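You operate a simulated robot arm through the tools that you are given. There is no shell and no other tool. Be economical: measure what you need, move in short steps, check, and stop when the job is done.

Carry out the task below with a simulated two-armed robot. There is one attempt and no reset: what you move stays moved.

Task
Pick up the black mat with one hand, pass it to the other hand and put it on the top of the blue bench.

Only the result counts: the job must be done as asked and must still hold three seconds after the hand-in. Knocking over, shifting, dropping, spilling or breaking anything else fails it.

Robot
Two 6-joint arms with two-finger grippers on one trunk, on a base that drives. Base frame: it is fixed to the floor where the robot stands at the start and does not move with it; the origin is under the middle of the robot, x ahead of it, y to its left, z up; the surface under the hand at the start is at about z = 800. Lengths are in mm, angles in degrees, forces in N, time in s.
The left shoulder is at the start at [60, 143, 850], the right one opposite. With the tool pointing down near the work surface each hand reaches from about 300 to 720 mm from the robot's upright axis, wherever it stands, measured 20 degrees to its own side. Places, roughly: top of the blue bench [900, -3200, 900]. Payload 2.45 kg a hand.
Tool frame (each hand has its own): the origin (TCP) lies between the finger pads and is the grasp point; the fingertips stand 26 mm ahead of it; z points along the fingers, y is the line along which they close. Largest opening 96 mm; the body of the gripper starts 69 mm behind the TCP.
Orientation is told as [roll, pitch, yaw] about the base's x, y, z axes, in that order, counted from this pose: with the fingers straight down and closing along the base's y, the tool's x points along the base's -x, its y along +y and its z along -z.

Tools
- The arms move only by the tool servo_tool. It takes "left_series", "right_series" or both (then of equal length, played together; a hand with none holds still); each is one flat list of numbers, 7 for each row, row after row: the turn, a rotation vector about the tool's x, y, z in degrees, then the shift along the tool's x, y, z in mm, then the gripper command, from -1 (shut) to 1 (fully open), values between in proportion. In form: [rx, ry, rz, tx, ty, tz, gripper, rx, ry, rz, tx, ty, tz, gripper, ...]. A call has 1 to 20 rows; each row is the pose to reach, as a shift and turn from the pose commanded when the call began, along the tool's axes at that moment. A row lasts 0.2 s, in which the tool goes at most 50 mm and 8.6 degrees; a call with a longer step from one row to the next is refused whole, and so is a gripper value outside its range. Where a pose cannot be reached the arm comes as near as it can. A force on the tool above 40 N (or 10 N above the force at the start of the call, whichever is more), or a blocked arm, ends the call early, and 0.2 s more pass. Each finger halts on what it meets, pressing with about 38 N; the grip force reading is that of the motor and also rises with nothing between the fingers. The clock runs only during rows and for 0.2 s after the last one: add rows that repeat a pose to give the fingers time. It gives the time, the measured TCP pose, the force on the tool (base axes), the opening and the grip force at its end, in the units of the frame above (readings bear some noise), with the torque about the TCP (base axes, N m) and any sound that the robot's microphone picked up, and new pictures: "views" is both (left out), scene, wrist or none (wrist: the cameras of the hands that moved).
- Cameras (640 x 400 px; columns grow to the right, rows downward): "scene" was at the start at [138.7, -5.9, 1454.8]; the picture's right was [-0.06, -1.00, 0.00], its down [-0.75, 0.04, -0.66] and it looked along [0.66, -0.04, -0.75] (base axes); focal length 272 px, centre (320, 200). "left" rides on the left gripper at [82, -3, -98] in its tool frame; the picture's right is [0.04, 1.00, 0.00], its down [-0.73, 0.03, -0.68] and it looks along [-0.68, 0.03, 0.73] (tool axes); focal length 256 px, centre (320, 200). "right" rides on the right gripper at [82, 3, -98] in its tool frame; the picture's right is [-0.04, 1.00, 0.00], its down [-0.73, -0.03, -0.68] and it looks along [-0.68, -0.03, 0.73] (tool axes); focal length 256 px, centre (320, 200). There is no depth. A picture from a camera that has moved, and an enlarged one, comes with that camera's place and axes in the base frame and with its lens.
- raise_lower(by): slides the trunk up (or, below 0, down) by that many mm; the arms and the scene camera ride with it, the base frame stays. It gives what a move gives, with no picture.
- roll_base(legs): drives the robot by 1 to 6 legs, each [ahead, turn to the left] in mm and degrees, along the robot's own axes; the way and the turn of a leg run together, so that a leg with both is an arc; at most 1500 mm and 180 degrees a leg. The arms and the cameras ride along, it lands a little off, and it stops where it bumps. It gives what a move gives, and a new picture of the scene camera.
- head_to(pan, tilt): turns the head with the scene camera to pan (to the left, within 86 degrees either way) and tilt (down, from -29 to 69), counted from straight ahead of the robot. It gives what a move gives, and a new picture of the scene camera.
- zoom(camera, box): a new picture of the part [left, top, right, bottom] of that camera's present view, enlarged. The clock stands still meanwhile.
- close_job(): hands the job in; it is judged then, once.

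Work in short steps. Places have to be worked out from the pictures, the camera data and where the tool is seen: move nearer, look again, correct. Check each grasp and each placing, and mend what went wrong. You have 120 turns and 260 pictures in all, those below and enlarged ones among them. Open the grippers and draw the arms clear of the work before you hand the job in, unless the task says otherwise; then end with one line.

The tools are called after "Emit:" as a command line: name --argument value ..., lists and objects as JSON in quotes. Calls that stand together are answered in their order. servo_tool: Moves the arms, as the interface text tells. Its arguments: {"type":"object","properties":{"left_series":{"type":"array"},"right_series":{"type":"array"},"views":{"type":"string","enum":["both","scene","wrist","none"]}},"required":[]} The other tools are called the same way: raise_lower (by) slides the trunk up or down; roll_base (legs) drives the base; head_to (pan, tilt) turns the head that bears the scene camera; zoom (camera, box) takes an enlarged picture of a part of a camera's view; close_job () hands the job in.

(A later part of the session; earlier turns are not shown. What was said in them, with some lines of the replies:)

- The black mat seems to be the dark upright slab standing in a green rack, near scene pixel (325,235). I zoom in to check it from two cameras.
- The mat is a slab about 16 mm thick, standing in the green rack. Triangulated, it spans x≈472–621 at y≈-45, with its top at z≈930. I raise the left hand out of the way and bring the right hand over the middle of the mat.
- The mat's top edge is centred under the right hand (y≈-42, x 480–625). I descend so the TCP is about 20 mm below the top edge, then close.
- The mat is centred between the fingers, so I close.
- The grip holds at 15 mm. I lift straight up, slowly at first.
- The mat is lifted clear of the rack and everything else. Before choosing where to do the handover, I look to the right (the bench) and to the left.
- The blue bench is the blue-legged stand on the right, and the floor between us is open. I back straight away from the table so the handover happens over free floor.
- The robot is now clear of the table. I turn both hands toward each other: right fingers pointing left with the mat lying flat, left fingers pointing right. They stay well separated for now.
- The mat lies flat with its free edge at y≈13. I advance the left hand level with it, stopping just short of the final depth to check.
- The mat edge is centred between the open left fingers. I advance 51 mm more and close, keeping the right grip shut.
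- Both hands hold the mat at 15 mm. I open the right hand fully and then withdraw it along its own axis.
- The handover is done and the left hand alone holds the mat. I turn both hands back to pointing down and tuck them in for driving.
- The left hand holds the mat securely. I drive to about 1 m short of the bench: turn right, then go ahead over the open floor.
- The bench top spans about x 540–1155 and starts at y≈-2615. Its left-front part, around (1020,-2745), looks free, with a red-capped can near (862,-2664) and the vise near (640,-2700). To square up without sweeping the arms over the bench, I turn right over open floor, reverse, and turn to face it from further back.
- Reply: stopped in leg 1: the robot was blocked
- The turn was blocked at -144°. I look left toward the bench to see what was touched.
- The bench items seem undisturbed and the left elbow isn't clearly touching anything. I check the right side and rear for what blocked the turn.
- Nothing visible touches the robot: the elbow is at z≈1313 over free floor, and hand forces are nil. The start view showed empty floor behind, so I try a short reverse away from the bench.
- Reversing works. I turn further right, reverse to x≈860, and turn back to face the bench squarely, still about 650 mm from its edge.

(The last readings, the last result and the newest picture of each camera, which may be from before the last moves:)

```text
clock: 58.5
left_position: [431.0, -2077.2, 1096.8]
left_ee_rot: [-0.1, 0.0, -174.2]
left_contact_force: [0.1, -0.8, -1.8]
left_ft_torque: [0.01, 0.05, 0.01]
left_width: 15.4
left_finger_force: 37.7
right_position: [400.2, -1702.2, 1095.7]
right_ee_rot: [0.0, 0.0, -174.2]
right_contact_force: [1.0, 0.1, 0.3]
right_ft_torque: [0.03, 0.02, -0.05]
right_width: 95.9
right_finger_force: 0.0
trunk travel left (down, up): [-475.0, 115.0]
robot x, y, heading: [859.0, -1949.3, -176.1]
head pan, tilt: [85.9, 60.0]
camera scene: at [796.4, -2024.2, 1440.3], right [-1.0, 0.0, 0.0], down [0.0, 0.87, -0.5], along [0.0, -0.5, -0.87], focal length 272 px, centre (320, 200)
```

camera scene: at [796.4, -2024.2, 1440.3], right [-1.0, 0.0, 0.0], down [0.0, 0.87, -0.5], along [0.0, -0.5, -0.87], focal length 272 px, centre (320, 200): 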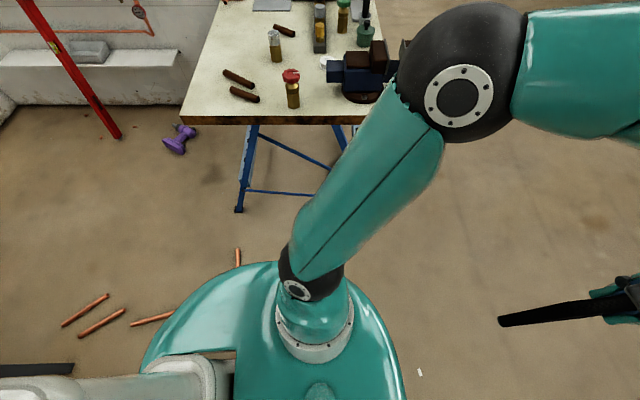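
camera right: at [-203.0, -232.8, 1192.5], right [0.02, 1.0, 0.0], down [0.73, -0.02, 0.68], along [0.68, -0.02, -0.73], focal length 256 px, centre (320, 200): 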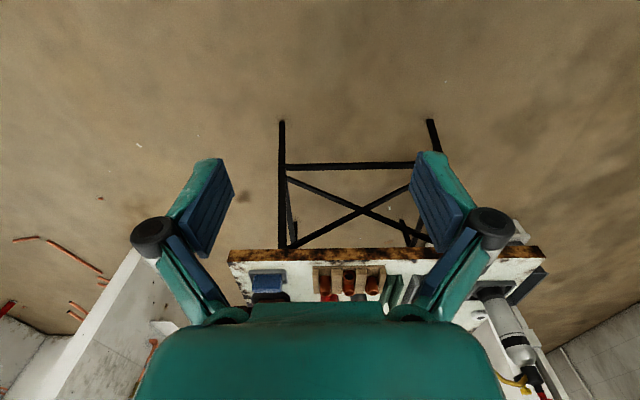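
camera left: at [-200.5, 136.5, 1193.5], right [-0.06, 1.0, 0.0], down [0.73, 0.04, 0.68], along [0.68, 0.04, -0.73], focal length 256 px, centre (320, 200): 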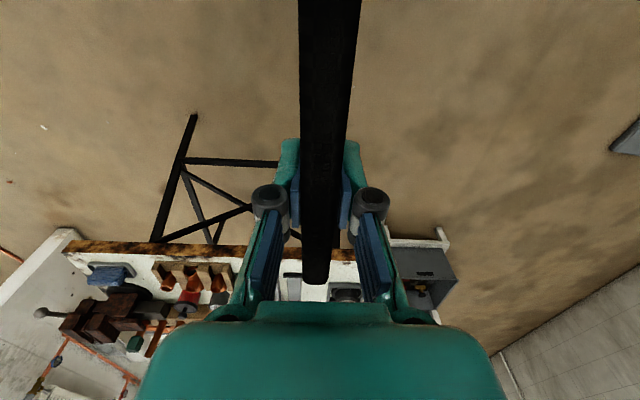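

From this axis-aligned view, two brown rods lie near (1000–1100, -2683…-2808). The free area is further in, about x 970–1165, y -2815…-3130, so I plan to lay the mat there with the tool pointing forward and tilted down. I turn to face the bench now.

Emit:
roll_base --legs '[[0, 86]]'

Emit:
head_to --pan 5 --tilt 35

```text
clock: 62.4
left_position: [893.2, -2400.5, 1097.8]
left_ee_rot: [-0.2, 0.1, -96.1]
left_contact_force: [0.8, -0.6, -1.7]
left_ft_torque: [-0.03, 0.05, 0.02]
left_width: 15.3
left_finger_force: 38.4
right_position: [517.6, -2353.3, 1097.3]
right_ee_rot: [-0.1, -0.1, -96.3]
right_contact_force: [0.5, -0.6, 0.1]
right_ft_torque: [0.04, 0.08, -0.03]
right_width: 95.7
right_finger_force: 0.0
trunk travel left (down, up): [-475.0, 115.0]
robot x, y, heading: [802.0, -1947.8, -96.4]
head pan, tilt: [85.9, 60.0]
stopped in leg 1: the robot was blocked; the commanded pose is now the measured one
camera scene: at [865.3, -2022.9, 1440.1], right [-0.18, -0.98, 0.0], down [-0.85, 0.16, -0.5], along [0.49, -0.09, -0.87], focal length 272 px, centre (320, 200)
```

scene: 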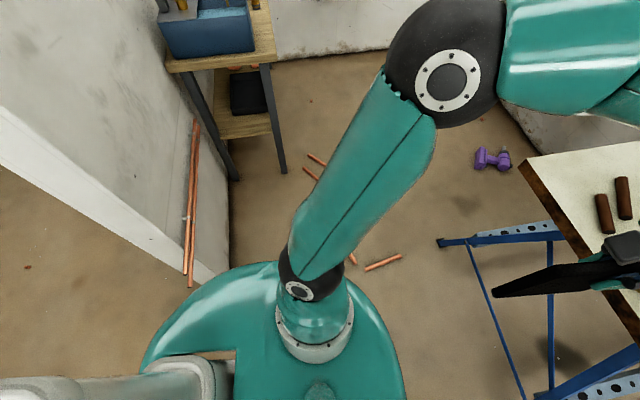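

```text
clock: 64.0
left_position: [889.0, -2399.5, 1097.9]
left_ee_rot: [-0.1, 0.0, -96.0]
left_contact_force: [1.0, 0.0, -1.3]
left_ft_torque: [-0.03, -0.01, 0.04]
left_width: 15.4
left_finger_force: 37.8
right_position: [515.5, -2352.8, 1097.0]
right_ee_rot: [0.0, 0.0, -96.2]
right_contact_force: [-0.6, -0.1, 0.3]
right_ft_torque: [0.04, 0.01, 0.02]
right_width: 96.3
right_finger_force: 0.0
trunk travel left (down, up): [-475.0, 115.0]
robot x, y, heading: [804.4, -1946.8, -96.3]
head pan, tilt: [5.0, 35.0]
camera scene: at [794.8, -2098.1, 1474.6], right [-1.0, 0.02, 0.0], down [0.01, 0.57, -0.82], along [-0.02, -0.82, -0.57], focal length 272 px, centre (320, 200)
```

scene: 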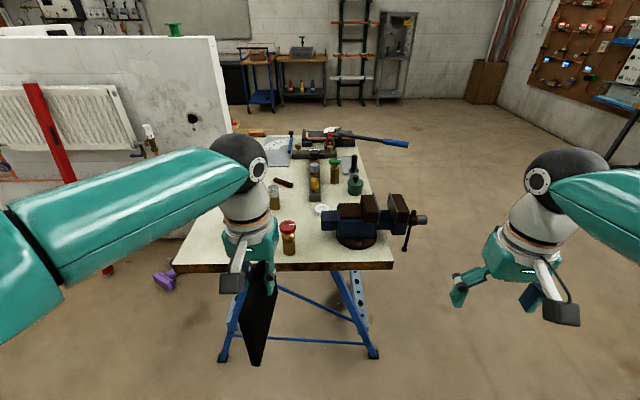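

The stop showed no contact: forces are nil and nothing is near, and both stalls came after about 80° of turning. Before getting closer, I reorient here over free floor. The left tool goes forward and 30° down with the mat face down and raised, and the right hand goes back and up.

Emit:
servo_tool --left_series '[3.59, -3.59, -6.23, 0, 0, -8, -1, 7.18, -7.18, -12.46, 0, 0, -16, -1, 10.78, -10.78, -18.69, 0, 0, -24, -1, 14.37, -14.37, -24.92, 0, 0, -32, -1, 17.96, -17.96, -31.15, 0, 0, -40, -1, 21.55, -21.55, -37.38, 0, 0, -48, -1, 25.15, -25.15, -43.62, 0, 0, -56, -1, 28.74, -28.74, -49.85, 0, 0, -64, -1, 32.33, -32.33, -56.08, 0, 0, -72, -1, 35.92, -35.92, -62.31, 0, 0, -80, -1, 39.52, -39.52, -68.54, 0, 0, -88, -1, 43.11, -43.11, -74.77, 0, 0, -96, -1, 46.7, -46.7, -81, 0, 0, -104, -1, 46.7, -46.7, -81, 0, 0, -104, -1]' --right_series '[0, 0, 0, 6, -3, -6, 1, 0, 0, 0, 12, -6, -12, 1, 0, 0, 0, 18, -9, -18, 1, 0, 0, 0, 24, -12, -24, 1, 0, 0, 0, 30, -15, -30, 1, 0, 0, 0, 36, -18, -36, 1, 0, 0, 0, 42, -21, -42, 1, 0, 0, 0, 48, -24, -48, 1, 0, 0, 0, 54, -27, -54, 1, 0, 0, 0, 60, -30, -60, 1, 0, 0, 0, 66, -33, -66, 1, 0, 0, 0, 72, -36, -72, 1, 0, 0, 0, 78, -39, -78, 1, 0, 0, 0, 78, -39, -78, 1]'

```text
clock: 67.0
left_position: [889.5, -2398.9, 1202.4]
left_ee_rot: [-60.0, 0.0, -6.0]
left_contact_force: [0.1, 0.3, -1.1]
left_ft_torque: [0.05, -0.02, -0.01]
left_width: 15.2
left_finger_force: 37.2
right_position: [486.9, -2271.1, 1176.1]
right_ee_rot: [0.0, 0.1, -96.2]
right_contact_force: [-0.8, -0.1, 0.2]
right_ft_torque: [-0.02, -0.01, 0.04]
right_width: 96.0
right_finger_force: 0.0
trunk travel left (down, up): [-475.0, 115.0]
robot x, y, heading: [800.2, -1947.6, -96.2]
head pan, tilt: [5.0, 35.0]
camera scene: at [794.8, -2098.0, 1474.6], right [-1.0, 0.02, 0.0], down [0.01, 0.57, -0.82], along [-0.02, -0.82, -0.57], focal length 272 px, centre (320, 200)
camera right: at [498.8, -2190.0, 1274.3], right [0.99, -0.15, 0.0], down [-0.11, -0.73, 0.68], along [-0.1, -0.67, -0.73], focal length 256 px, centre (320, 200)
camera left: at [820.1, -2307.5, 1255.3], right [0.01, 0.5, -0.87], down [0.79, 0.52, 0.31], along [0.61, -0.69, -0.39], focal length 256 px, centre (320, 200)
```

scene: 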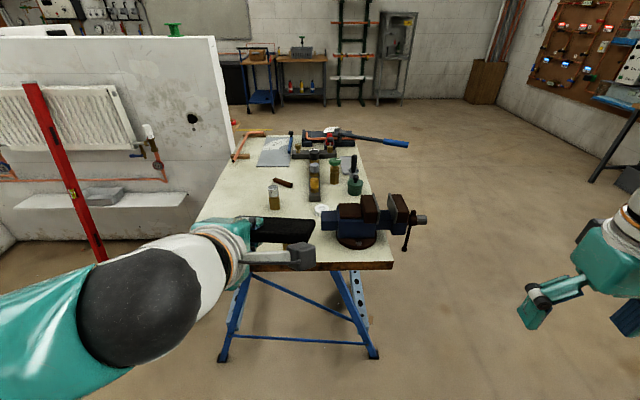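
right: 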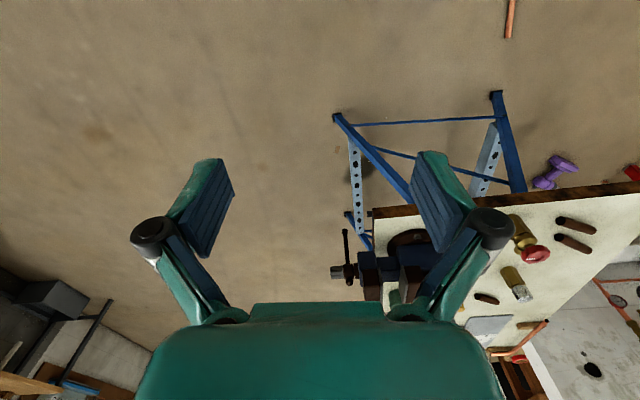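
left: 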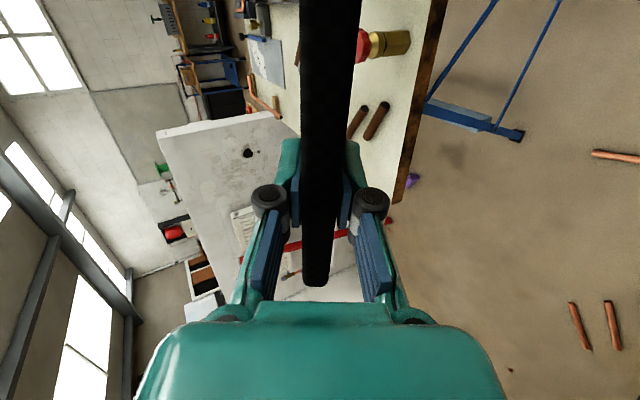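

The new pose works, with the mat held tilted 30° down at z≈1200, above everything. I drive in with an S-move, aiming for robot (900,-2210) facing -90°.

Emit:
roll_base --legs '[[0, 27], [280, 0], [0, -21]]'

Emit:
head_to --pan 10 --tilt 45

```text
clock: 71.7
left_position: [1038.9, -2651.1, 1203.1]
left_ee_rot: [-59.9, 0.0, 0.0]
left_contact_force: [0.0, -0.2, -1.4]
left_ft_torque: [0.05, -0.04, 0.01]
left_width: 15.1
left_finger_force: 38.5
right_position: [624.4, -2566.8, 1173.9]
right_ee_rot: [0.0, 0.0, -89.9]
right_contact_force: [0.1, -0.9, 0.1]
right_ft_torque: [-0.01, 0.01, -0.07]
right_width: 96.2
right_finger_force: 0.0
trunk travel left (down, up): [-475.0, 115.0]
robot x, y, heading: [913.7, -2214.4, -90.1]
head pan, tilt: [5.0, 35.0]
camera scene: at [920.6, -2361.9, 1474.6], right [-1.0, -0.09, 0.0], down [-0.05, 0.57, -0.82], along [0.07, -0.82, -0.57], focal length 272 px, centre (320, 200)
```

scene: 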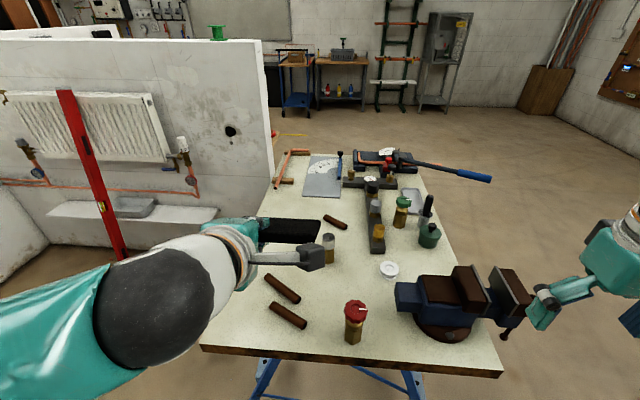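

```text
clock: 72.4
left_position: [1039.4, -2651.2, 1202.9]
left_ee_rot: [-59.9, 0.0, 0.2]
left_contact_force: [0.4, -0.4, -0.7]
left_ft_torque: [0.06, 0.01, -0.01]
left_width: 15.5
left_finger_force: 38.0
right_position: [624.3, -2567.2, 1176.3]
right_ee_rot: [0.0, 0.0, -90.1]
right_contact_force: [-0.1, -0.2, -0.3]
right_ft_torque: [-0.01, 0.01, -0.01]
right_width: 96.1
right_finger_force: 0.1
trunk travel left (down, up): [-475.0, 115.0]
robot x, y, heading: [908.6, -2211.9, -89.8]
head pan, tilt: [10.0, 45.0]
camera scene: at [927.4, -2354.1, 1459.8], right [-0.99, -0.17, 0.0], down [-0.12, 0.7, -0.71], along [0.12, -0.7, -0.71], focal length 272 px, centre (320, 200)
```

scene: 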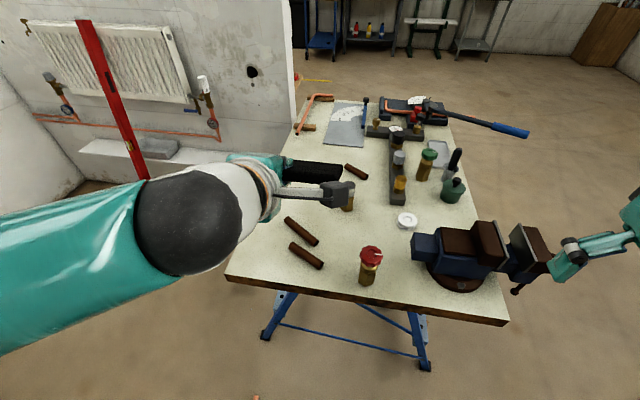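

The layout is clear. The free patch is about x 985–1180, y -2840…-3180, and I aim the mat centre at (1082,-2930). I move the left hand forward over it at constant height.

Emit:
servo_tool --left_series '[0, 0, 0, -7, -20, 35, -1, 0, 0, 0, -14, -40, 70, -1, 0, 0, 0, -21, -62, 108, -1, 0, 0, 0, -29, -84, 146, -1, 0, 0, 0, -36, -106, 184, -1, 0, 0, 0, -43, -127, 220, -1, 0, 0, 0, -43, -127, 220, -1]'

```text
clock: 74.0
left_position: [1081.8, -2906.5, 1205.8]
left_ee_rot: [-60.0, -0.1, 0.2]
left_contact_force: [-0.5, 0.9, -1.7]
left_ft_torque: [0.07, -0.01, -0.01]
left_width: 15.4
left_finger_force: 37.8
right_position: [623.8, -2567.1, 1174.5]
right_ee_rot: [0.0, 0.0, -89.9]
right_contact_force: [-0.1, -0.5, -0.4]
right_ft_torque: [-0.04, -0.01, -0.02]
right_width: 95.8
right_finger_force: 0.0
trunk travel left (down, up): [-475.0, 115.0]
robot x, y, heading: [913.1, -2208.3, -89.9]
head pan, tilt: [10.0, 45.0]
camera scene: at [927.2, -2353.4, 1459.9], right [-0.99, -0.17, 0.0], down [-0.12, 0.7, -0.71], along [0.12, -0.7, -0.71], focal length 272 px, centre (320, 200)
camera left: at [1002.6, -2823.0, 1257.7], right [-0.04, 0.5, -0.87], down [0.73, 0.6, 0.31], along [0.68, -0.62, -0.39], focal length 256 px, centre (320, 200)
```

scene: 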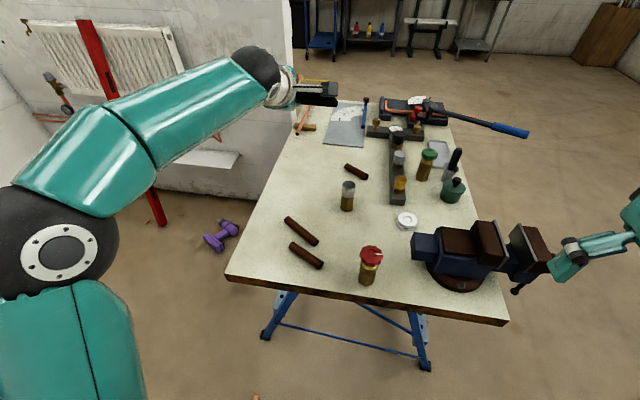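
left: 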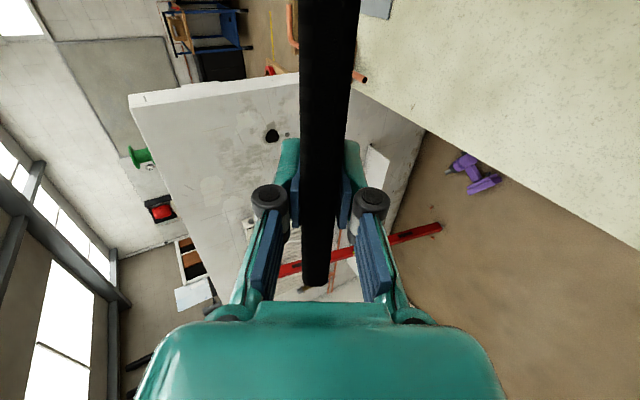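

The free patch below is confirmed. I lower vertically to about 55 mm above the expected contact.

Emit:
servo_tool --left_series '[0, 0, 0, 0, 34.6, 20, -1, 0, 0, 0, 0, 69.3, 40, -1, 0, 0, 0, 0, 104, 60, -1, 0, 0, 0, 0, 138.6, 80, -1, 0, 0, 0, 0, 164.5, 95, -1, 0, 0, 0, 0, 164.5, 95, -1]'

Emit:
zoom --camera "scene" --box '[220, 80, 460, 230]'

```text
clock: 75.4
left_position: [1083.4, -2924.1, 1042.7]
left_ee_rot: [-58.7, 0.0, -0.2]
left_contact_force: [0.5, 0.1, -0.8]
left_ft_torque: [0.09, -0.02, -0.01]
left_width: 15.3
left_finger_force: 38.1
left hand out of reach, approached as far as the arm can: row 4, 5, 6
right_position: [625.2, -2567.6, 1175.7]
right_ee_rot: [0.0, 0.0, -90.0]
right_contact_force: [0.1, 0.3, 0.6]
right_ft_torque: [0.01, 0.02, 0.01]
right_width: 96.2
right_finger_force: 0.0
trunk travel left (down, up): [-475.0, 115.0]
robot x, y, heading: [911.6, -2211.1, -90.0]
head pan, tilt: [10.0, 45.0]
camera scene: at [927.2, -2354.2, 1459.8], right [-0.99, -0.17, 0.0], down [-0.12, 0.7, -0.71], along [0.12, -0.7, -0.71], focal length 272 px, centre (320, 200)
camera left: at [1004.4, -2841.4, 1097.6], right [-0.04, 0.52, -0.86], down [0.73, 0.59, 0.33], along [0.68, -0.62, -0.4], focal length 256 px, centre (320, 200)
```

scene: 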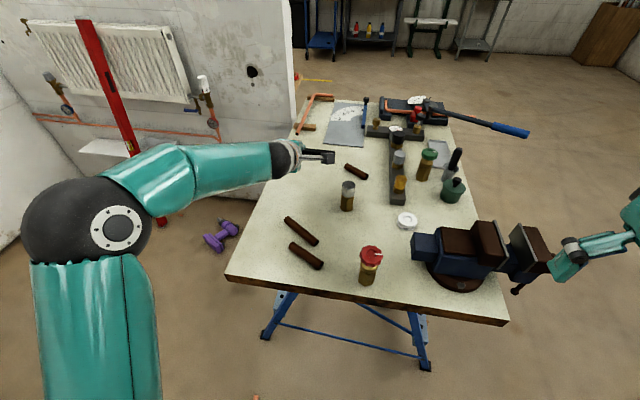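
left: 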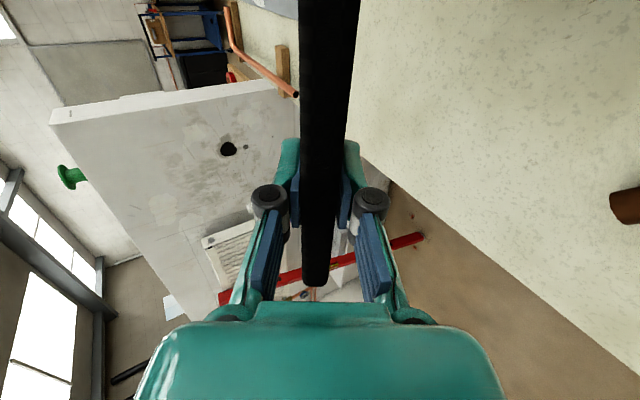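

```text
2.67 times, centred on (340, 155) of scene
camera zoom: at [927.2, -2354.2, 1459.8], right [-0.99, -0.17, 0.0], down [-0.12, 0.7, -0.71], along [0.12, -0.7, -0.71], focal length 724 px, centre (267, 320)
```

zoom: 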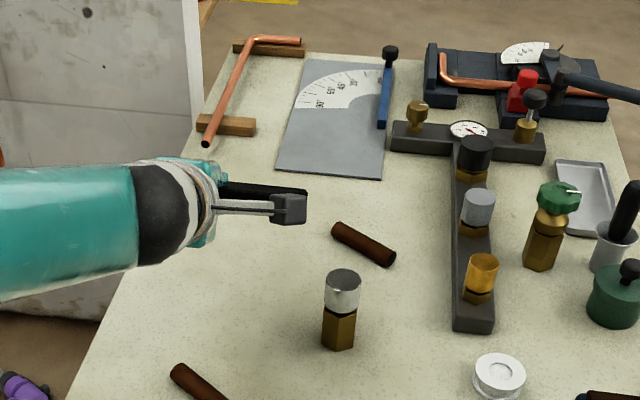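

The arm reaches its limit at z≈1043, with the mat correctly over the free patch. I lower the trunk for the remaining descent, first 60 mm.

Emit:
raise_lower --by -60

Emit:
zoom --camera "left" --box '[0, 0, 640, 400]'

Emit:
zoom --camera "scene" --box '[200, 60, 400, 200]'

```text
clock: 76.4
left_position: [1084.5, -2924.4, 984.8]
left_ee_rot: [-58.9, -0.2, -0.1]
left_contact_force: [-1.0, 0.2, -2.4]
left_ft_torque: [0.04, -0.01, -0.01]
left_width: 15.2
left_finger_force: 37.6
right_position: [622.8, -2567.6, 1115.4]
right_ee_rot: [0.0, 0.1, -90.0]
right_contact_force: [0.5, 0.5, 0.1]
right_ft_torque: [-0.01, -0.02, -0.02]
right_width: 96.2
right_finger_force: 0.0
trunk travel left (down, up): [-415.0, 175.0]
robot x, y, heading: [914.8, -2206.5, -90.2]
head pan, tilt: [10.0, 45.0]
```

```text
1.00 times, centred on (320, 200) of left (not enlarged: the box is as wide or as high as the picture)
camera zoom: at [1004.4, -2841.4, 1037.8], right [-0.04, 0.52, -0.86], down [0.73, 0.59, 0.33], along [0.68, -0.62, -0.4], focal length 256 px, centre (320, 200)
```

zoom: 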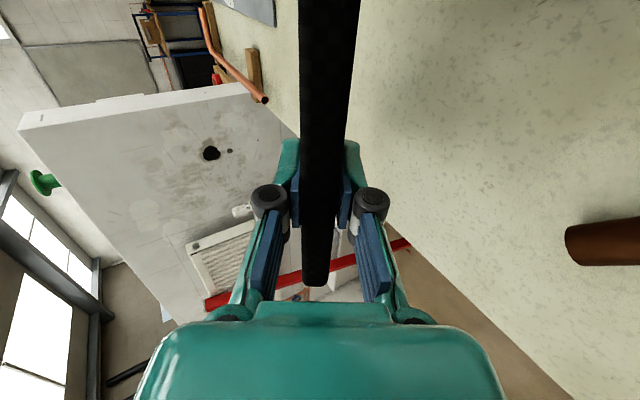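

```text
2.86 times, centred on (300, 130) of scene
camera zoom: at [927.2, -2354.3, 1399.8], right [-0.99, -0.17, 0.0], down [-0.12, 0.7, -0.71], along [0.12, -0.7, -0.71], focal length 776 px, centre (377, 400)
```

zoom: 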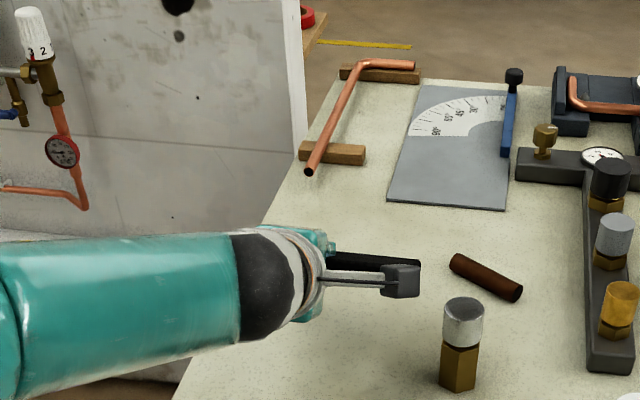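

About 22 mm remains, and the camera housing stays clear of the bottle. I lower the trunk 18 mm, then continue in small steps, watching the force.

Emit:
raise_lower --by -18

Emit:
raise_lower --by -5

```text
clock: 77.1
left_position: [1083.7, -2923.9, 966.5]
left_ee_rot: [-58.9, -0.1, -0.1]
left_contact_force: [-0.4, 0.1, -0.7]
left_ft_torque: [0.06, -0.03, 0.01]
left_width: 15.4
left_finger_force: 37.9
right_position: [623.7, -2566.8, 1096.8]
right_ee_rot: [0.1, -0.1, -90.0]
right_contact_force: [0.3, 0.8, 0.0]
right_ft_torque: [-0.01, 0.03, 0.01]
right_width: 96.2
right_finger_force: 0.1
trunk travel left (down, up): [-397.0, 193.0]
robot x, y, heading: [919.6, -2212.5, -90.2]
head pan, tilt: [10.0, 45.0]
```

```text
clock: 77.6
left_position: [1083.8, -2922.9, 960.4]
left_ee_rot: [-58.8, 0.0, -0.1]
left_contact_force: [-0.3, 0.0, -1.3]
left_ft_torque: [0.05, -0.03, -0.03]
left_width: 15.3
left_finger_force: 38.3
right_position: [623.8, -2567.8, 1092.9]
right_ee_rot: [0.0, 0.0, -89.9]
right_contact_force: [-0.2, -0.2, -0.2]
right_ft_torque: [0.0, 0.0, -0.01]
right_width: 95.9
right_finger_force: 0.1
trunk travel left (down, up): [-392.0, 198.0]
robot x, y, heading: [911.6, -2210.7, -89.8]
head pan, tilt: [10.0, 45.0]
```

No contact yet, so I continue with 5 mm steps.

Emit:
raise_lower --by -5

Emit:
raise_lower --by -4

Emit:
zoom --camera "left" --box '[220, 0, 480, 300]'

```text
clock: 78.2
left_position: [1084.4, -2924.0, 955.4]
left_ee_rot: [-58.8, -0.1, -0.1]
left_contact_force: [0.5, 0.1, -1.3]
left_ft_torque: [0.07, -0.03, 0.0]
left_width: 15.2
left_finger_force: 38.1
right_position: [624.1, -2567.8, 1087.8]
right_ee_rot: [-0.1, 0.1, -90.0]
right_contact_force: [-0.6, -0.6, -0.2]
right_ft_torque: [0.0, -0.02, 0.0]
right_width: 95.8
right_finger_force: 0.1
trunk travel left (down, up): [-387.0, 203.0]
robot x, y, heading: [917.8, -2213.5, -89.9]
head pan, tilt: [10.0, 45.0]
```

```text
clock: 78.7
left_position: [1083.4, -2925.7, 951.9]
left_ee_rot: [-58.7, -0.1, 0.0]
left_contact_force: [0.7, 0.9, -2.1]
left_ft_torque: [0.07, -0.06, -0.02]
left_width: 15.1
left_finger_force: 37.9
right_position: [623.7, -2568.6, 1083.9]
right_ee_rot: [0.0, 0.0, -90.1]
right_contact_force: [-0.2, 0.5, -0.6]
right_ft_torque: [0.03, 0.02, 0.0]
right_width: 95.9
right_finger_force: 0.0
trunk travel left (down, up): [-383.0, 207.0]
robot x, y, heading: [911.6, -2213.5, -89.9]
head pan, tilt: [10.0, 45.0]
```

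```text
1.33 times, centred on (350, 150) of left
camera zoom: at [1004.4, -2841.4, 1005.7], right [-0.04, 0.52, -0.86], down [0.73, 0.59, 0.33], along [0.68, -0.62, -0.4], focal length 341 px, centre (280, 267)
```

zoom: 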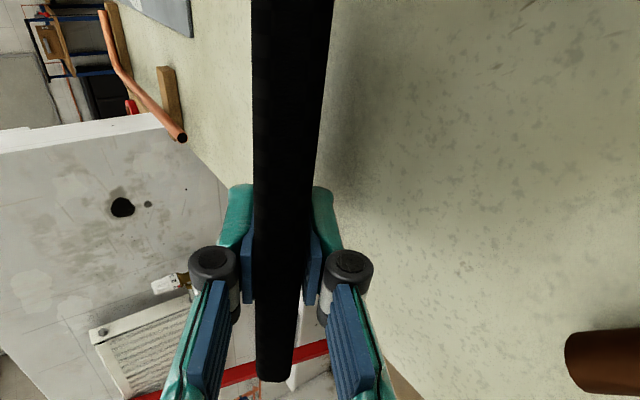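

The shadow is close but there is no contact yet. I continue down carefully.

Emit:
raise_lower --by -5

Emit:
raise_lower --by -5

Emit:
zoom --camera "scene" --box '[240, 80, 380, 190]'

```text
clock: 79.2
left_position: [1083.9, -2923.8, 948.7]
left_ee_rot: [-58.8, -0.2, -0.1]
left_contact_force: [-0.2, 0.0, -1.6]
left_ft_torque: [0.06, 0.0, -0.01]
left_width: 15.3
left_finger_force: 37.8
right_position: [624.8, -2567.6, 1078.4]
right_ee_rot: [0.0, 0.1, -89.9]
right_contact_force: [-0.3, -0.4, -0.7]
right_ft_torque: [0.01, -0.01, 0.0]
right_width: 96.1
right_finger_force: 0.0
trunk travel left (down, up): [-378.0, 212.0]
robot x, y, heading: [909.7, -2210.8, -90.1]
head pan, tilt: [10.0, 45.0]
```

```text
clock: 79.8
left_position: [1084.1, -2924.6, 942.6]
left_ee_rot: [-58.9, -0.1, -0.2]
left_contact_force: [0.0, -0.1, -1.2]
left_ft_torque: [0.1, 0.01, 0.02]
left_width: 15.5
left_finger_force: 38.1
right_position: [624.1, -2568.3, 1073.7]
right_ee_rot: [0.0, 0.1, -90.0]
right_contact_force: [-0.2, -0.1, 0.7]
right_ft_torque: [-0.01, -0.02, 0.01]
right_width: 96.1
right_finger_force: 0.1
trunk travel left (down, up): [-373.0, 217.0]
robot x, y, heading: [916.8, -2210.5, -90.1]
head pan, tilt: [10.0, 45.0]
```

```text
3.64 times, centred on (310, 135) of scene
camera zoom: at [927.2, -2354.3, 1357.7], right [-0.99, -0.17, 0.0], down [-0.12, 0.7, -0.71], along [0.12, -0.7, -0.71], focal length 988 px, centre (356, 436)
```

zoom: 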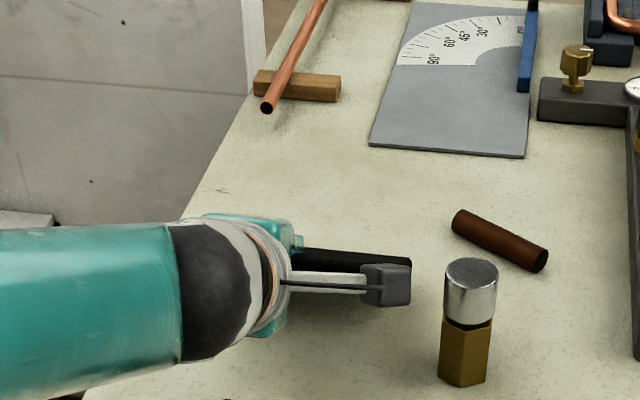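

Still no contact; the bench top must sit somewhat below z=900. I keep lowering.

Emit:
raise_lower --by -6

Emit:
raise_lower --by -6

Emit:
zoom --camera "left" --box '[220, 0, 640, 300]'

```text
clock: 80.3
left_position: [1084.3, -2924.4, 935.2]
left_ee_rot: [-58.8, -0.2, -0.1]
left_contact_force: [0.1, 0.3, -1.4]
left_ft_torque: [0.02, -0.01, -0.02]
left_width: 15.2
left_finger_force: 37.5
right_position: [624.2, -2568.1, 1066.8]
right_ee_rot: [0.0, -0.1, -90.0]
right_contact_force: [0.3, 0.3, -0.1]
right_ft_torque: [0.03, -0.02, 0.03]
right_width: 95.9
right_finger_force: 0.0
trunk travel left (down, up): [-367.0, 223.0]
robot x, y, heading: [912.9, -2211.5, -90.0]
head pan, tilt: [10.0, 45.0]
```

```text
clock: 80.9
left_position: [1084.8, -2924.2, 928.8]
left_ee_rot: [-58.9, -0.2, -0.1]
left_contact_force: [0.4, -0.2, -1.7]
left_ft_torque: [0.08, 0.01, -0.02]
left_width: 15.4
left_finger_force: 38.1
right_position: [624.1, -2567.8, 1061.6]
right_ee_rot: [0.0, 0.0, -89.9]
right_contact_force: [0.5, 0.2, -0.5]
right_ft_torque: [-0.02, 0.01, 0.03]
right_width: 96.1
right_finger_force: 0.0
trunk travel left (down, up): [-361.0, 229.0]
robot x, y, heading: [916.0, -2212.3, -90.2]
head pan, tilt: [10.0, 45.0]
```

```text
1.33 times, centred on (430, 150) of left
camera zoom: at [1004.4, -2841.4, 983.7], right [-0.04, 0.52, -0.86], down [0.73, 0.59, 0.33], along [0.68, -0.62, -0.4], focal length 341 px, centre (173, 267)
```

zoom: 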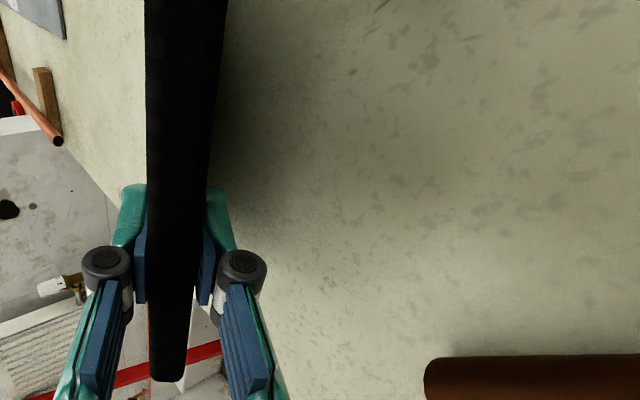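

From the parallax of the rod end, the bench top is near z≈855, so contact is expected at TCP z≈917. I keep going in small steps.

Emit:
raise_lower --by -6

Emit:
raise_lower --by -4

Emit:
raise_lower --by -3

```text
clock: 81.4
left_position: [1083.9, -2923.1, 927.0]
left_ee_rot: [-59.1, -0.1, -0.1]
left_contact_force: [-0.3, 2.0, 6.4]
left_ft_torque: [-0.61, 0.33, -0.04]
left_width: 15.1
left_finger_force: 37.4
right_position: [622.9, -2566.0, 1056.6]
right_ee_rot: [0.0, -0.1, -90.0]
right_contact_force: [-0.3, -0.4, 1.0]
right_ft_torque: [-0.01, 0.02, -0.01]
right_width: 96.2
right_finger_force: 0.0
trunk travel left (down, up): [-355.0, 235.0]
robot x, y, heading: [912.2, -2209.5, -90.2]
head pan, tilt: [10.0, 45.0]
```

```text
clock: 81.9
left_position: [1084.3, -2922.9, 925.1]
left_ee_rot: [-59.4, -0.1, 0.0]
left_contact_force: [-0.3, 3.9, 17.6]
left_ft_torque: [-1.6, 0.34, -0.02]
left_width: 15.4
left_finger_force: 38.1
right_position: [624.4, -2565.0, 1051.6]
right_ee_rot: [-0.1, -0.1, -90.0]
right_contact_force: [-0.2, 0.2, 0.5]
right_ft_torque: [0.01, 0.01, 0.0]
right_width: 95.9
right_finger_force: 0.0
trunk travel left (down, up): [-351.0, 239.0]
robot x, y, heading: [911.9, -2214.5, -90.2]
head pan, tilt: [10.0, 45.0]
```

```text
clock: 82.5
left_position: [1084.0, -2921.9, 922.7]
left_ee_rot: [-59.4, -0.1, -0.1]
left_contact_force: [-0.9, 7.9, 23.4]
left_ft_torque: [-2.02, 0.28, -0.12]
left_width: 16.2
left_finger_force: 38.2
right_position: [623.2, -2564.2, 1049.5]
right_ee_rot: [0.0, -0.2, -89.9]
right_contact_force: [0.4, -0.2, -0.5]
right_ft_torque: [0.03, -0.03, 0.03]
right_width: 95.9
right_finger_force: 0.0
trunk travel left (down, up): [-348.0, 242.0]
robot x, y, heading: [911.9, -2214.4, -90.3]
head pan, tilt: [10.0, 45.0]
```

Contact began at TCP z≈927, with the mat's front edge now pressing at 23 N, so the bench top is at about 865. I relieve the pressure slightly, correcting for the unreachable commanded offset, and check before opening.

Emit:
servo_tool --left_series '[0, 0, 0, 0, -18, 0, -1, 0, 0, 0, 0, -37.6, -1, -1, 0, 0, 0, 0, -37.6, -1, -1]' --views "both"

```text
clock: 83.3
left_position: [1082.7, -2943.9, 949.7]
left_ee_rot: [-58.7, -0.1, -0.1]
left_contact_force: [-0.2, -0.2, -0.9]
left_ft_torque: [0.06, -0.01, 0.01]
left_width: 15.3
left_finger_force: 37.8
right_position: [623.3, -2567.6, 1049.4]
right_ee_rot: [0.1, -0.1, -90.0]
right_contact_force: [0.2, -1.1, -0.1]
right_ft_torque: [-0.01, -0.02, 0.01]
right_width: 96.1
right_finger_force: 0.0
trunk travel left (down, up): [-348.0, 242.0]
robot x, y, heading: [911.3, -2212.5, -90.0]
head pan, tilt: [10.0, 45.0]
camera scene: at [927.1, -2354.7, 1332.6], right [-0.99, -0.17, 0.0], down [-0.12, 0.7, -0.71], along [0.12, -0.7, -0.71], focal length 272 px, centre (320, 200)
camera left: at [1003.8, -2860.8, 1004.0], right [-0.04, 0.52, -0.85], down [0.73, 0.59, 0.33], along [0.68, -0.61, -0.4], focal length 256 px, centre (320, 200)
```

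scene: 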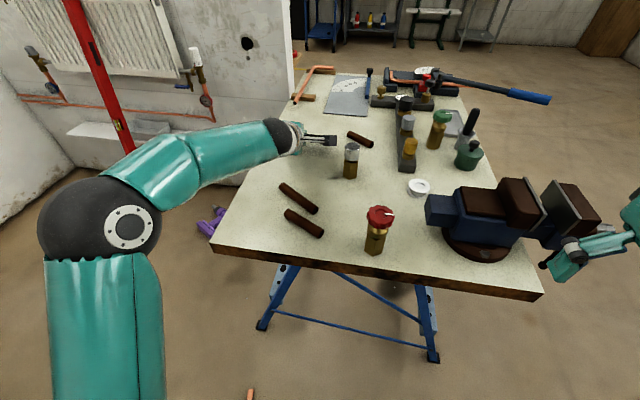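
left: 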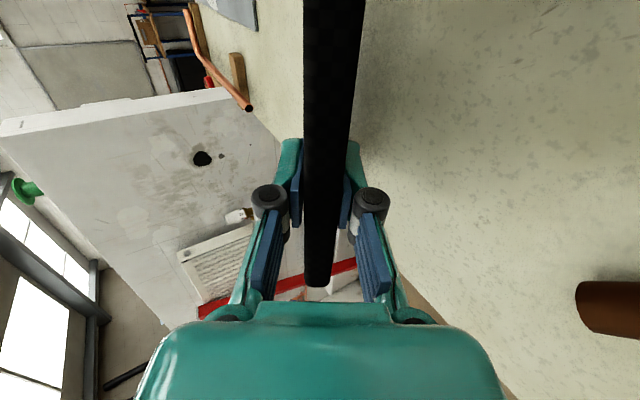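

The commanded pose had tracked the measured one, so the hand moved up 27 mm and forward. I correct back and down to just touch the bench, about z 927.

Emit:
servo_tool --left_series '[0, 0, 0, 0, 14, -2.3, -1, 0, 0, 0, 0, 28, -4.6, -1, 0, 0, 0, 0, 28, -4.6, -1]' --views "wrist"

```text
clock: 84.1
left_position: [1082.6, -2924.4, 929.0]
left_ee_rot: [-58.9, -0.1, -0.1]
left_contact_force: [0.5, 0.1, -1.3]
left_ft_torque: [0.06, -0.04, 0.04]
left_width: 15.4
left_finger_force: 37.8
right_position: [623.3, -2567.7, 1047.0]
right_ee_rot: [0.1, -0.1, -90.0]
right_contact_force: [1.0, 0.1, -0.6]
right_ft_torque: [0.01, 0.02, -0.01]
right_width: 95.7
right_finger_force: 0.0
trunk travel left (down, up): [-348.0, 242.0]
robot x, y, heading: [913.3, -2209.8, -89.9]
head pan, tilt: [10.0, 45.0]
camera left: at [1003.0, -2841.6, 982.6], right [-0.04, 0.52, -0.86], down [0.73, 0.59, 0.33], along [0.68, -0.62, -0.4], focal length 256 px, centre (320, 200)
```

left: 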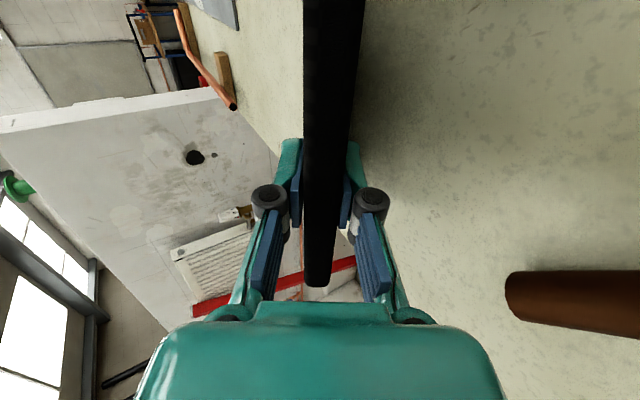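

It is just above contact. I open the gripper partway, to about 75 mm, so the mat pivots down onto its face, then look.

Emit:
servo_tool --left_series '[0, 0, 0, 0, 0, 0, -0.7, 0, 0, 0, 0, 0, 0, -0.4, 0, 0, 0, 0, 0, 0, -0.1, 0, 0, 0, 0, 0, 0, 0.2, 0, 0, 0, 0, 0, 0, 0.55, 0, 0, 0, 0, 0, 0, 0.55, 0, 0, 0, 0, 0, 0, 0.55]'

Emit:
zoom --camera "scene" --box '[240, 80, 380, 190]'

```text
clock: 85.7
left_position: [1082.2, -2924.9, 929.5]
left_ee_rot: [-58.9, -0.1, 0.0]
left_contact_force: [-0.4, -0.6, -1.4]
left_ft_torque: [-0.04, 0.03, 0.0]
left_width: 74.6
left_finger_force: 0.5
right_position: [623.9, -2568.2, 1048.7]
right_ee_rot: [0.1, -0.1, -89.9]
right_contact_force: [-0.9, 0.2, -0.1]
right_ft_torque: [-0.02, -0.01, 0.02]
right_width: 96.0
right_finger_force: 0.1
trunk travel left (down, up): [-348.0, 242.0]
robot x, y, heading: [910.3, -2212.8, -90.1]
head pan, tilt: [10.0, 45.0]
camera scene: at [927.2, -2354.3, 1332.8], right [-0.99, -0.17, 0.0], down [-0.12, 0.7, -0.71], along [0.12, -0.7, -0.71], focal length 272 px, centre (320, 200)
camera left: at [1002.9, -2841.6, 982.7], right [-0.04, 0.52, -0.86], down [0.73, 0.59, 0.33], along [0.68, -0.62, -0.4], focal length 256 px, centre (320, 200)
```

scene: 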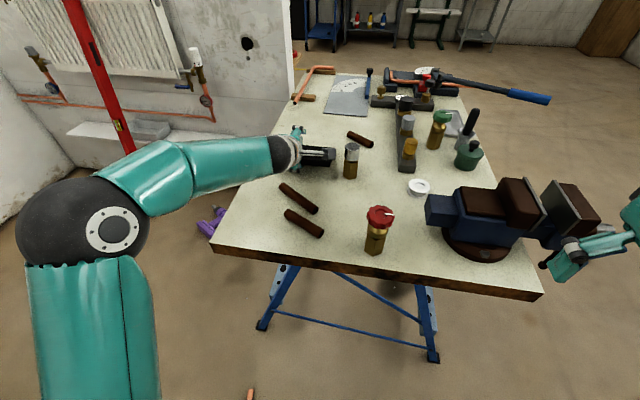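
left: 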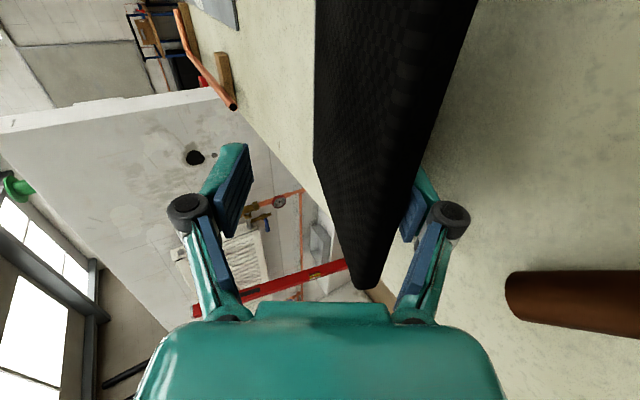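

```text
3.64 times, centred on (310, 135) of scene
camera zoom: at [927.2, -2354.3, 1332.8], right [-0.99, -0.17, 0.0], down [-0.12, 0.7, -0.71], along [0.12, -0.7, -0.71], focal length 988 px, centre (356, 436)
```

zoom: 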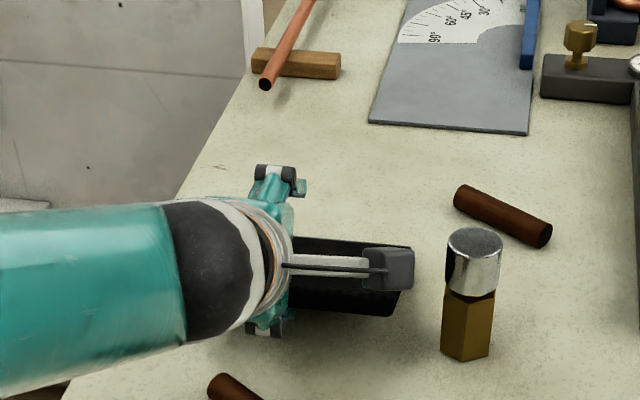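

The mat has pivoted down and rests on its front edge and the lower finger, clear of everything. I slip the fingers straight back 48 mm horizontally so its rear edge drops off.

Emit:
servo_tool --left_series '[0, 0, 0, 0, 24.5, -41, 0.55, 0, 0, 0, 0, 24.5, -41, 0.55]'

Emit:
zoom --camera "scene" --box '[240, 80, 380, 190]'

```text
clock: 86.3
left_position: [1085.4, -2884.0, 938.7]
left_ee_rot: [-58.4, -0.1, -0.3]
left_contact_force: [0.4, -0.1, -0.5]
left_ft_torque: [0.01, -0.02, 0.01]
left_width: 74.7
left_finger_force: 0.4
left hand out of reach, approached as far as the arm can: row 1, 2
right_position: [623.4, -2569.1, 1047.8]
right_ee_rot: [0.1, 0.0, -90.1]
right_contact_force: [0.8, 0.2, 0.0]
right_ft_torque: [0.05, 0.0, 0.02]
right_width: 96.0
right_finger_force: 0.1
trunk travel left (down, up): [-348.0, 242.0]
robot x, y, heading: [915.3, -2214.1, -90.1]
head pan, tilt: [10.0, 45.0]
camera scene: at [927.2, -2354.9, 1332.6], right [-0.99, -0.17, 0.0], down [-0.12, 0.7, -0.71], along [0.12, -0.7, -0.71], focal length 272 px, centre (320, 200)
camera left: at [1007.0, -2801.2, 993.2], right [-0.04, 0.52, -0.85], down [0.74, 0.59, 0.33], along [0.68, -0.61, -0.41], focal length 256 px, centre (320, 200)
```

scene: 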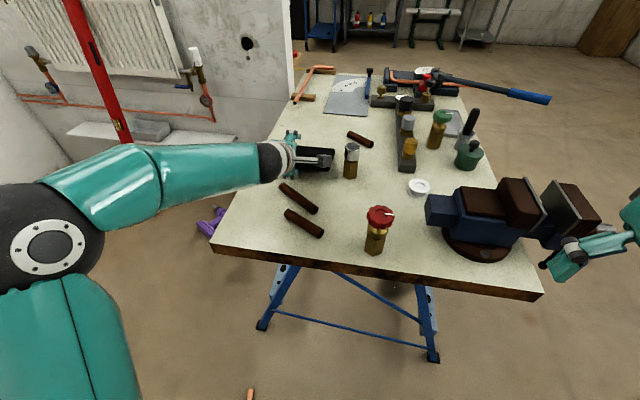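
left: 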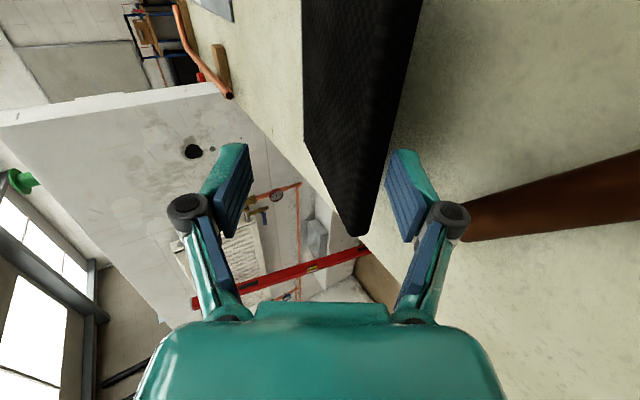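

```text
3.64 times, centred on (310, 135) of scene
camera zoom: at [927.2, -2354.9, 1332.6], right [-0.99, -0.17, 0.0], down [-0.12, 0.7, -0.71], along [0.12, -0.7, -0.71], focal length 988 px, centre (356, 436)
```

zoom: 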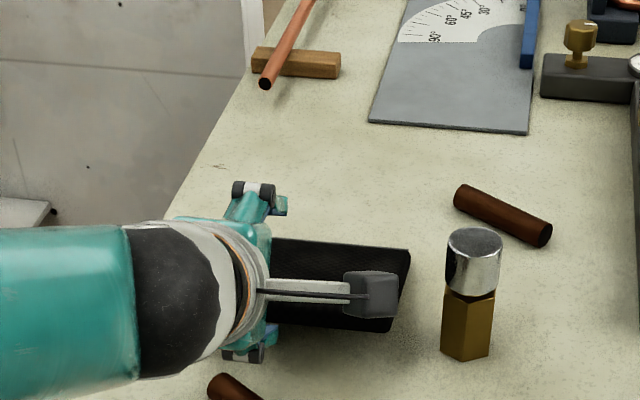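

The mat stayed put while the fingers slid back. I roll the base back a little to finish slipping off.

Emit:
roll_base --legs '[[-25, 0]]'

Emit:
zoom --camera "scene" --box '[240, 80, 380, 190]'

Emit:
zoom --camera "left" --box '[0, 0, 640, 400]'

```text
clock: 87.1
left_position: [1085.2, -2857.2, 940.2]
left_ee_rot: [-58.6, -0.1, -0.2]
left_contact_force: [-0.7, 0.0, 0.3]
left_ft_torque: [-0.01, 0.02, 0.03]
left_width: 74.2
left_finger_force: 0.1
right_position: [624.1, -2539.5, 1049.8]
right_ee_rot: [0.0, -0.1, -90.0]
right_contact_force: [0.2, 0.5, -0.1]
right_ft_torque: [-0.01, 0.01, 0.02]
right_width: 96.2
right_finger_force: 0.1
trunk travel left (down, up): [-348.0, 242.0]
robot x, y, heading: [915.1, -2189.0, -90.3]
head pan, tilt: [10.0, 45.0]
camera scene: at [927.1, -2327.2, 1333.1], right [-0.99, -0.17, 0.0], down [-0.12, 0.7, -0.71], along [0.12, -0.7, -0.71], focal length 272 px, centre (320, 200)
```

scene: 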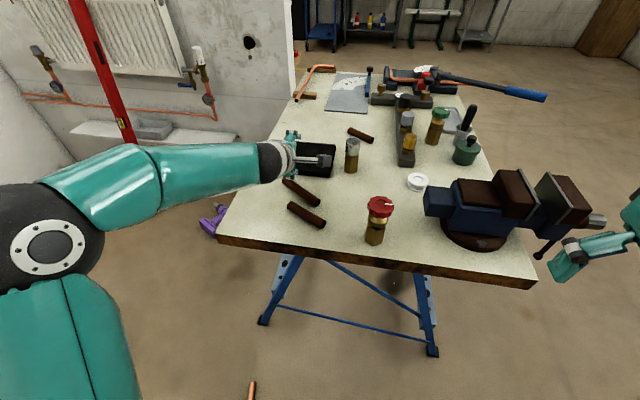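

```text
3.64 times, centred on (310, 135) of scene
camera zoom: at [927.1, -2327.2, 1333.1], right [-0.99, -0.17, 0.0], down [-0.12, 0.7, -0.71], along [0.12, -0.7, -0.71], focal length 988 px, centre (356, 436)
```

zoom: 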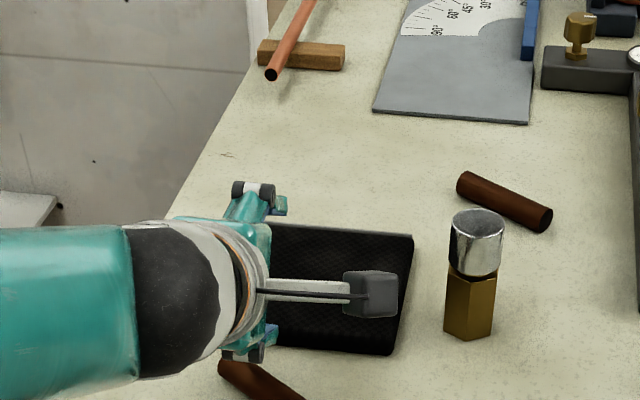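

```text
1.00 times, centred on (320, 200) of left (not enlarged: the box is as wide or as high as the picture)
camera zoom: at [1007.0, -2774.4, 994.9], right [-0.04, 0.52, -0.85], down [0.74, 0.59, 0.33], along [0.68, -0.62, -0.4], focal length 256 px, centre (320, 200)
```

zoom: 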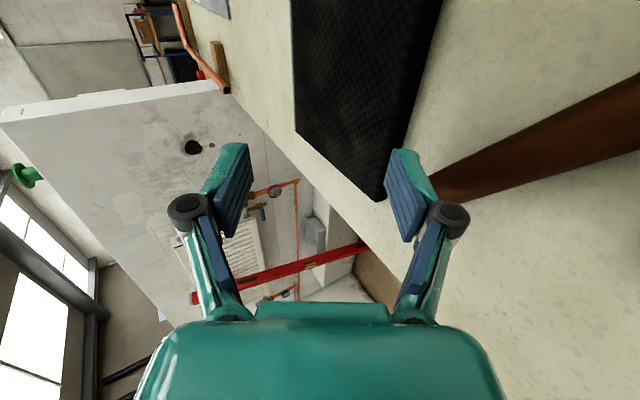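

The mat has dropped flat on the bench with the fingers free of it. I raise the trunk straight up to clear, then back away.

Emit:
raise_lower --by 180

Emit:
roll_base --legs '[[-450, 0]]'

Emit:
zoom --camera "scene" --box '[200, 60, 480, 240]'

```text
clock: 89.1
left_position: [1087.2, -2858.5, 1120.8]
left_ee_rot: [-58.5, -0.1, -0.4]
left_contact_force: [0.6, 1.0, 0.3]
left_ft_torque: [0.01, -0.01, -0.02]
left_width: 74.6
left_finger_force: 0.0
right_position: [623.9, -2542.2, 1228.0]
right_ee_rot: [0.0, -0.1, -90.0]
right_contact_force: [-0.7, 0.1, -0.1]
right_ft_torque: [0.01, 0.04, -0.02]
right_width: 96.1
right_finger_force: 0.0
trunk travel left (down, up): [-528.0, 62.0]
robot x, y, heading: [916.0, -2187.4, -89.9]
head pan, tilt: [10.0, 45.0]
```

```text
clock: 91.8
left_position: [1081.9, -2403.3, 1121.1]
left_ee_rot: [-58.4, -0.1, -0.9]
left_contact_force: [0.2, 0.7, 0.4]
left_ft_torque: [0.04, 0.01, -0.04]
left_width: 74.4
left_finger_force: 0.1
right_position: [623.5, -2081.6, 1230.1]
right_ee_rot: [-0.1, -0.1, -90.8]
right_contact_force: [0.8, 0.5, 0.5]
right_ft_torque: [-0.01, 0.01, -0.02]
right_width: 95.8
right_finger_force: 0.1
trunk travel left (down, up): [-528.0, 62.0]
robot x, y, heading: [914.3, -1730.0, -90.6]
head pan, tilt: [10.0, 45.0]
camera scene: at [928.9, -1871.6, 1512.9], right [-0.99, -0.16, 0.0], down [-0.11, 0.7, -0.71], along [0.11, -0.7, -0.71], focal length 272 px, centre (320, 200)
```

scene: 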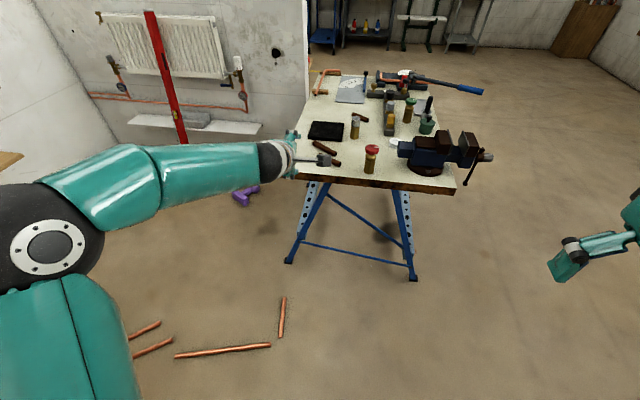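

```text
2.22 times, centred on (340, 150) of scene
camera zoom: at [928.9, -1871.6, 1512.9], right [-0.99, -0.16, 0.0], down [-0.11, 0.7, -0.71], along [0.11, -0.7, -0.71], focal length 604 px, centre (276, 311)
```

zoom: 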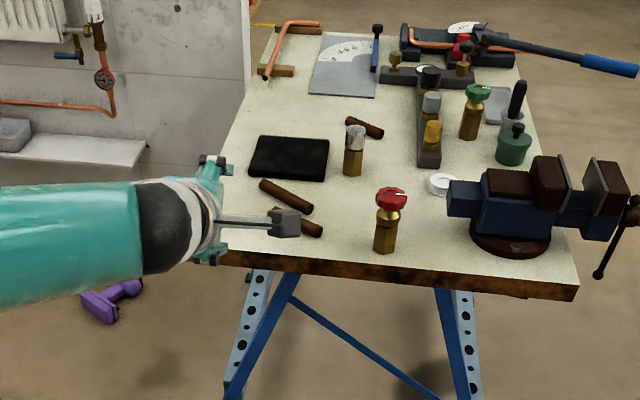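

The mat lies flat on the bench, free of every other item, and nothing else has moved. I open the left gripper fully and hand in.

Emit:
servo_tool --left_series '[0, 0, 0, 0, 0, 0, 1, 0, 0, 0, 0, 0, 0, 1, 0, 0, 0, 0, 0, 0, 1]' --views "none"

Emit:
close_job

```text
clock: 92.7
left_position: [1080.6, -2403.7, 1120.0]
left_ee_rot: [-58.4, -0.2, -1.0]
left_contact_force: [1.1, -0.2, 0.2]
left_ft_torque: [-0.01, 0.0, -0.02]
left_width: 95.8
left_finger_force: 0.1
right_position: [622.9, -2081.9, 1229.4]
right_ee_rot: [0.0, -0.1, -90.8]
right_contact_force: [0.6, 0.0, 0.2]
right_ft_torque: [-0.02, 0.0, 0.0]
right_width: 95.9
right_finger_force: 0.0
trunk travel left (down, up): [-528.0, 62.0]
robot x, y, heading: [918.1, -1730.0, -90.8]
head pan, tilt: [10.0, 45.0]
```

```text
The job is handed in.
```

The right hand picked up the black mat and passed it to the left, which laid it flat on the blue bench; both hands are open and clear, and nothing else was visibly disturbed.
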